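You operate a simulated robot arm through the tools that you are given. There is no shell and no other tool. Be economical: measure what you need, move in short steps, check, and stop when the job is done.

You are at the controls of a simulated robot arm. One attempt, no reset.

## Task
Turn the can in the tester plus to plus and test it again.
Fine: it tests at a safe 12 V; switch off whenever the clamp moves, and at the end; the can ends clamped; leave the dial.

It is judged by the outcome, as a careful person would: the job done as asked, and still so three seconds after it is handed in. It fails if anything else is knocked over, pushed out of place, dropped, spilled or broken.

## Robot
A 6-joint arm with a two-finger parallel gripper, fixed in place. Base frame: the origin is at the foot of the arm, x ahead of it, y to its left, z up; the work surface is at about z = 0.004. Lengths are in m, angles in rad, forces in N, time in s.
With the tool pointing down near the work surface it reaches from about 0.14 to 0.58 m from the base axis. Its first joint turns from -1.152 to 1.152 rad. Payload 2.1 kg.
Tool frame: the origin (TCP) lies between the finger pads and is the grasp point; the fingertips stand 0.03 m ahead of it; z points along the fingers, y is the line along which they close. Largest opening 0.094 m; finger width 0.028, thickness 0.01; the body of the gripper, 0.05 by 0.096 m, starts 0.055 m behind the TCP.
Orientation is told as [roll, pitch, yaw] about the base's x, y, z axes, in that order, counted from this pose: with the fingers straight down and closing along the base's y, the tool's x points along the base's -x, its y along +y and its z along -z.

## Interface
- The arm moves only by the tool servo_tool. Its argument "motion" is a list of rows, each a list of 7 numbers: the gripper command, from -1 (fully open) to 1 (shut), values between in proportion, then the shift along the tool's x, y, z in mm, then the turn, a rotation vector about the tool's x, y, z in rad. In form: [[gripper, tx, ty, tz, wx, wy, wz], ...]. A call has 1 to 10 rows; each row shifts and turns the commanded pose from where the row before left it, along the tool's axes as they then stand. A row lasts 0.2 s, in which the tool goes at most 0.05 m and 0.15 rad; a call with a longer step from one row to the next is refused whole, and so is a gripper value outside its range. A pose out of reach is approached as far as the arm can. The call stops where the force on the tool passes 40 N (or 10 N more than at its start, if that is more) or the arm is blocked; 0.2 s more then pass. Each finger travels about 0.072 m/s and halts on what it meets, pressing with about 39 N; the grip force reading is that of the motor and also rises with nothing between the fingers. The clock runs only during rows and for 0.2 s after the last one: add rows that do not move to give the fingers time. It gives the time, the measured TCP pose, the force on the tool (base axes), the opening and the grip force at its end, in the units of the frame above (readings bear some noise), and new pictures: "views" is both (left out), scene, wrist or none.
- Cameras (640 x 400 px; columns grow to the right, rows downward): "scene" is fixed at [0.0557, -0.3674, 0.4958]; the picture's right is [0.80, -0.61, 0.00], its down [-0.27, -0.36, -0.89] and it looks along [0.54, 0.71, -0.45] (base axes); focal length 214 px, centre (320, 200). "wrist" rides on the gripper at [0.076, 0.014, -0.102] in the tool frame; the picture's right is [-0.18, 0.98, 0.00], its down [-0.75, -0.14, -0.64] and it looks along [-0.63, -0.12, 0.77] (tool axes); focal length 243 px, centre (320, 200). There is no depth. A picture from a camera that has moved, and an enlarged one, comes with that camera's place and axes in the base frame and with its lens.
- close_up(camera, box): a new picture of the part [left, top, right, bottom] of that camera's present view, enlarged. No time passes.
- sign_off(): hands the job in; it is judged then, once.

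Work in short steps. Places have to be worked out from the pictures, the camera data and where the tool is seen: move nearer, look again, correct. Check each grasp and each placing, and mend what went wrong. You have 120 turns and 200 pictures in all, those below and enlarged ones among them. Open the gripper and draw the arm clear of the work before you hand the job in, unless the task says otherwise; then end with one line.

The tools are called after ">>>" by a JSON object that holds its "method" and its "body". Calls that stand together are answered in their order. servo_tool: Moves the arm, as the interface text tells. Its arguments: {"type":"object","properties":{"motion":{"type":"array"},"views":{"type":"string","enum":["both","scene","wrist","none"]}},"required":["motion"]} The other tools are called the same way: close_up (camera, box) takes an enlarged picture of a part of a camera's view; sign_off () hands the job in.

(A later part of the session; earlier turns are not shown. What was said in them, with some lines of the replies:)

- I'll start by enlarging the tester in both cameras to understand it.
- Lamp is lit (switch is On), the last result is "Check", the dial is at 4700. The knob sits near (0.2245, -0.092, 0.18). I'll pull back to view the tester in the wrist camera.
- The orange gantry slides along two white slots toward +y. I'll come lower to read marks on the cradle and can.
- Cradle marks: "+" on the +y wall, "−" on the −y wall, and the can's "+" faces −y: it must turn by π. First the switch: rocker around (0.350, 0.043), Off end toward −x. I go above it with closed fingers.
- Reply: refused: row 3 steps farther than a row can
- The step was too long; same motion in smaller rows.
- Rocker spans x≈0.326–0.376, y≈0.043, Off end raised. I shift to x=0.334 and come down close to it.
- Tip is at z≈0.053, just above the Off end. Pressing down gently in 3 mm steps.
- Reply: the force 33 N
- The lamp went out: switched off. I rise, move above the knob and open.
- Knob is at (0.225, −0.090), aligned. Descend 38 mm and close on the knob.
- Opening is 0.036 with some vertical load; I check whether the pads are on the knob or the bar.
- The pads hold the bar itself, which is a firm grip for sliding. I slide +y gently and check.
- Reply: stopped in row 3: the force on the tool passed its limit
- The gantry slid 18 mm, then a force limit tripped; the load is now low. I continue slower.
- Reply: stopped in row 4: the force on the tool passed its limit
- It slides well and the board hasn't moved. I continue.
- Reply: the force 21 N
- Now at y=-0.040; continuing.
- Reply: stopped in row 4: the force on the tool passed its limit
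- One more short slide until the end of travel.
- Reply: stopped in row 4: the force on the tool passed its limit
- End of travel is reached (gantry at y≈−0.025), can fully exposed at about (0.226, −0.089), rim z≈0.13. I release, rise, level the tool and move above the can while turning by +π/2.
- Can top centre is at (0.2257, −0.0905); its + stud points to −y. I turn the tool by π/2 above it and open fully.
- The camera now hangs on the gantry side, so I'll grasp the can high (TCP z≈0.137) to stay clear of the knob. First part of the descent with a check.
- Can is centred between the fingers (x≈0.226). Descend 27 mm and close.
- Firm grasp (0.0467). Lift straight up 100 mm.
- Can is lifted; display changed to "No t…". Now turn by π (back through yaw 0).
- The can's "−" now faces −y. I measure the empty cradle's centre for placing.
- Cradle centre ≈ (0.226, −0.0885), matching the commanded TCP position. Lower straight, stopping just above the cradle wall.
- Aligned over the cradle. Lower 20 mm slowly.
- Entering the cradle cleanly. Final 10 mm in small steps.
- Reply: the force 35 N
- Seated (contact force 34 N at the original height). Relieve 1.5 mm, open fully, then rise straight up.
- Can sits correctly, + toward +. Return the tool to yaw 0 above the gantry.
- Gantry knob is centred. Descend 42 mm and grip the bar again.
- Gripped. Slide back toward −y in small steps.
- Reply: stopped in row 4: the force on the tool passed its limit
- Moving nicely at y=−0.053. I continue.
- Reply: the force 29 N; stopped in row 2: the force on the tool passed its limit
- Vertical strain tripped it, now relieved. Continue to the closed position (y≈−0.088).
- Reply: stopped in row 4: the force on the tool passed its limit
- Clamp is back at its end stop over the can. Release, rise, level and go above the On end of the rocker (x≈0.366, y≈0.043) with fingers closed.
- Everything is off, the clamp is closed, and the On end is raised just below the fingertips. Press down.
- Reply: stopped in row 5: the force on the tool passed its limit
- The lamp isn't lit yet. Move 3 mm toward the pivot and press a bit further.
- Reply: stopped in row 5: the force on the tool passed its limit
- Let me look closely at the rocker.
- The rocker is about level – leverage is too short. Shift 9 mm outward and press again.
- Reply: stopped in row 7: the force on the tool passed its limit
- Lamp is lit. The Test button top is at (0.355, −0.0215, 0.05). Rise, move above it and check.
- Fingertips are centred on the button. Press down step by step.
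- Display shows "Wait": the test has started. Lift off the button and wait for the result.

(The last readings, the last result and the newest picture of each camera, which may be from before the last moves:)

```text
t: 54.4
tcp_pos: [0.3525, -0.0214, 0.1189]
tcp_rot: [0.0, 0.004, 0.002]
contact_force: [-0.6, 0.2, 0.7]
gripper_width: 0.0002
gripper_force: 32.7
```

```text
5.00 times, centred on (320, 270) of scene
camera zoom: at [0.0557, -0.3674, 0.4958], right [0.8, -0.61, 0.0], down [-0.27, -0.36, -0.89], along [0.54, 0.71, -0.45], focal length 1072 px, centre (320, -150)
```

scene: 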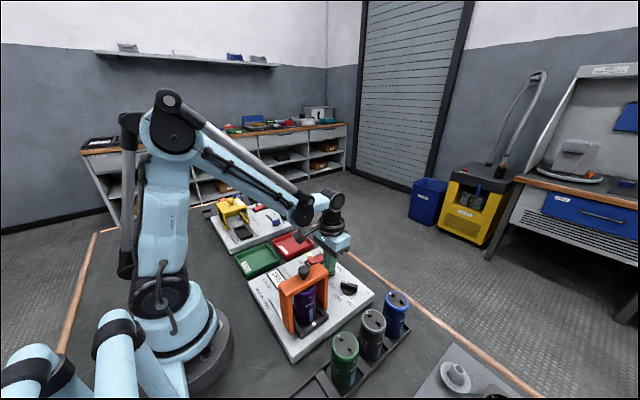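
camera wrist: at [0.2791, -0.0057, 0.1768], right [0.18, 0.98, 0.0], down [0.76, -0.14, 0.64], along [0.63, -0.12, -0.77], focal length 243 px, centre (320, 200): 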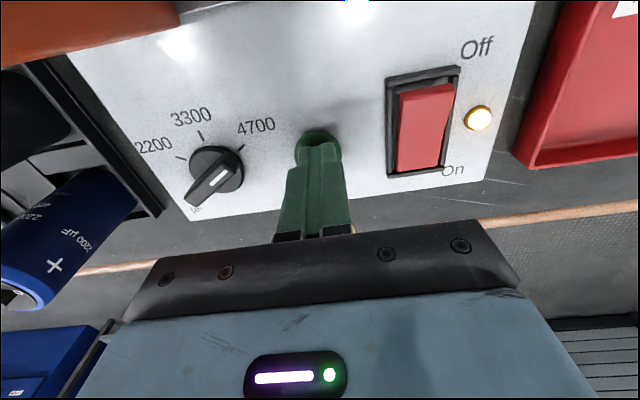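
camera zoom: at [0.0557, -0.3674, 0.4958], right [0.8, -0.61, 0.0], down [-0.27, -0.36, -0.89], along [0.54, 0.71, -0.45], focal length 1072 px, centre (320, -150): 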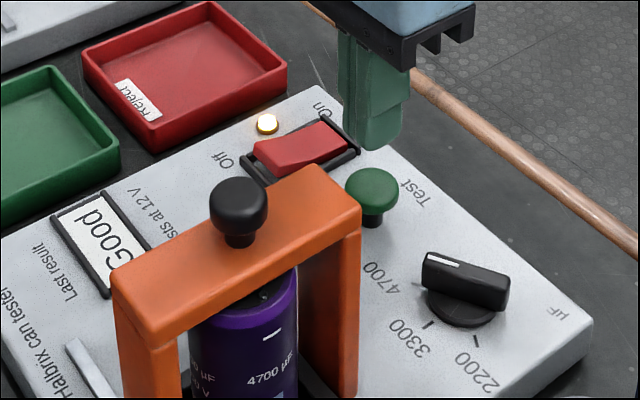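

Result: "Good". Now switch off: move above the Off end (x≈0.331, y≈0.043) and press.

>>> {"method": "servo_tool", "body": {"motion": [[1, 11, 32, 0, 0, 0, 0], [1, 11, 32, 0, 0, 0, 0], [1, 0, 0, 30, 0, 0, 0], [1, 0, 0, 6, 0, 0, 0], [1, 0, 0, 4, 0, 0, 0], [1, 0, 0, 3, 0, 0, 0], [1, 0, 0, 2, 0, 0, 0], [1, 0, 0, 2, 0, 0, 0]], "views": "wrist"}}

```text
t: 56.2
tcp_pos: [0.3338, 0.0425, 0.0734]
tcp_rot: [-0.001, 0.004, -0.001]
contact_force: [-2.9, 1.3, 10.2]
gripper_width: 0.0001
gripper_force: 33.0
camera wrist: at [0.2579, 0.0576, 0.1741], right [0.18, 0.98, 0.0], down [0.76, -0.14, 0.64], along [0.63, -0.12, -0.77], focal length 243 px, centre (320, 200)
```

wrist: 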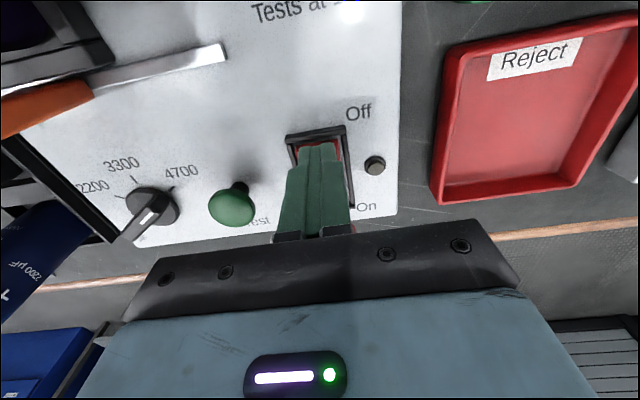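

Lamp is out. Rise clear, open the gripper, and verify.

>>> {"method": "servo_tool", "body": {"motion": [[1, 0, 0, 1.5, 0, 0, 0], [1, 0, 0, -40, 0, 0, 0], [1, 0, 0, -45, 0, 0, 0], [1, 0, 0, -45, 0, 0, 0], [1, 0, 0, -45, 0, 0, 0], [-1, 0, 0, -45, 0, 0, 0], [-1, 0, 0, 0, 0, 0, 0], [-1, 0, 0, 0, 0, 0, 0], [-1, 0, 0, 0, 0, 0, 0]]}}

>>> {"method": "close_up", "body": {"camera": "scene", "box": [240, 230, 420, 370]}}

>>> {"method": "close_up", "body": {"camera": "wrist", "box": [120, 0, 440, 200]}}

```text
t: 58.2
tcp_pos: [0.337, 0.046, 0.2951]
tcp_rot: [-0.001, 0.004, -0.002]
contact_force: [-0.6, 1.0, -0.8]
gripper_width: 0.0941
gripper_force: 0.1
camera wrist: at [0.2607, 0.0595, 0.3962], right [0.18, 0.98, 0.0], down [0.76, -0.14, 0.64], along [0.63, -0.12, -0.77], focal length 243 px, centre (320, 200)
```

scene: 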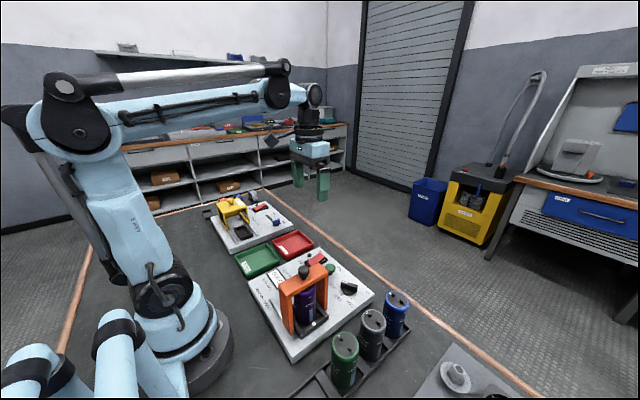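
wrist: 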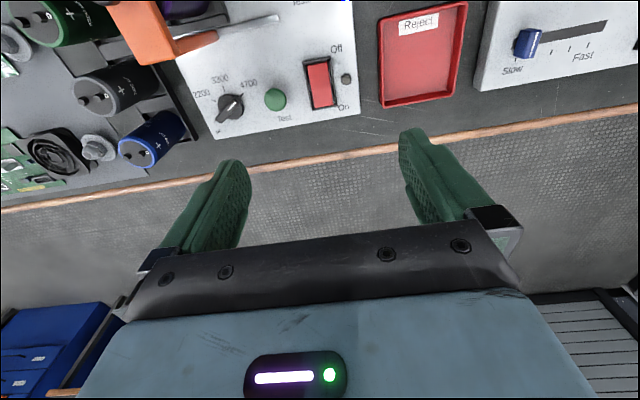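

```text
2.86 times, centred on (330, 300) of scene
camera zoom: at [0.0557, -0.3674, 0.4958], right [0.8, -0.61, 0.0], down [-0.27, -0.36, -0.89], along [0.54, 0.71, -0.45], focal length 613 px, centre (291, -86)
```

zoom: 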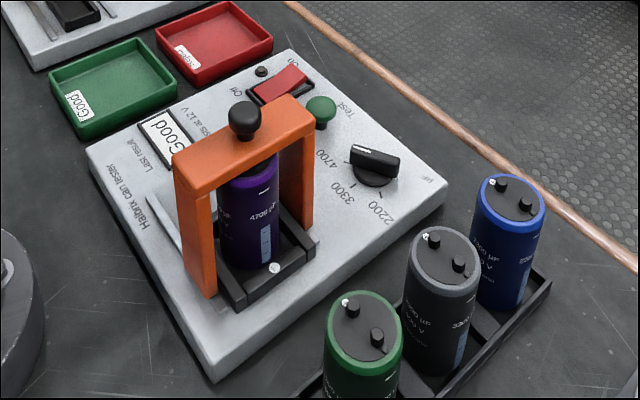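

```text
2.00 times, centred on (280, 100) of wrist
camera zoom: at [0.2607, 0.0595, 0.3962], right [0.18, 0.98, 0.0], down [0.76, -0.14, 0.64], along [0.63, -0.12, -0.77], focal length 485 px, centre (400, 400)
```

zoom: 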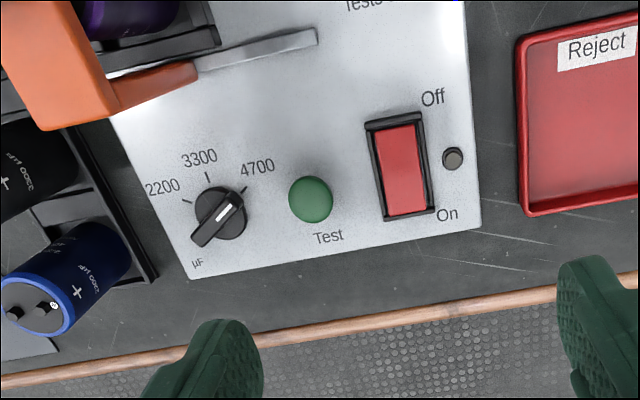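

All is as asked: display "Good", lamp off, clamp closed over the can, dial still at 4700, arm clear with gripper open. I hand it in.

>>> {"method": "sign_off", "body": {}}

```text
The job is handed in.
```

The can is turned plus to plus and tested "Good" at 12 V. It is clamped, the tester is switched off (it was off for both clamp moves), and the dial is still at 4700.
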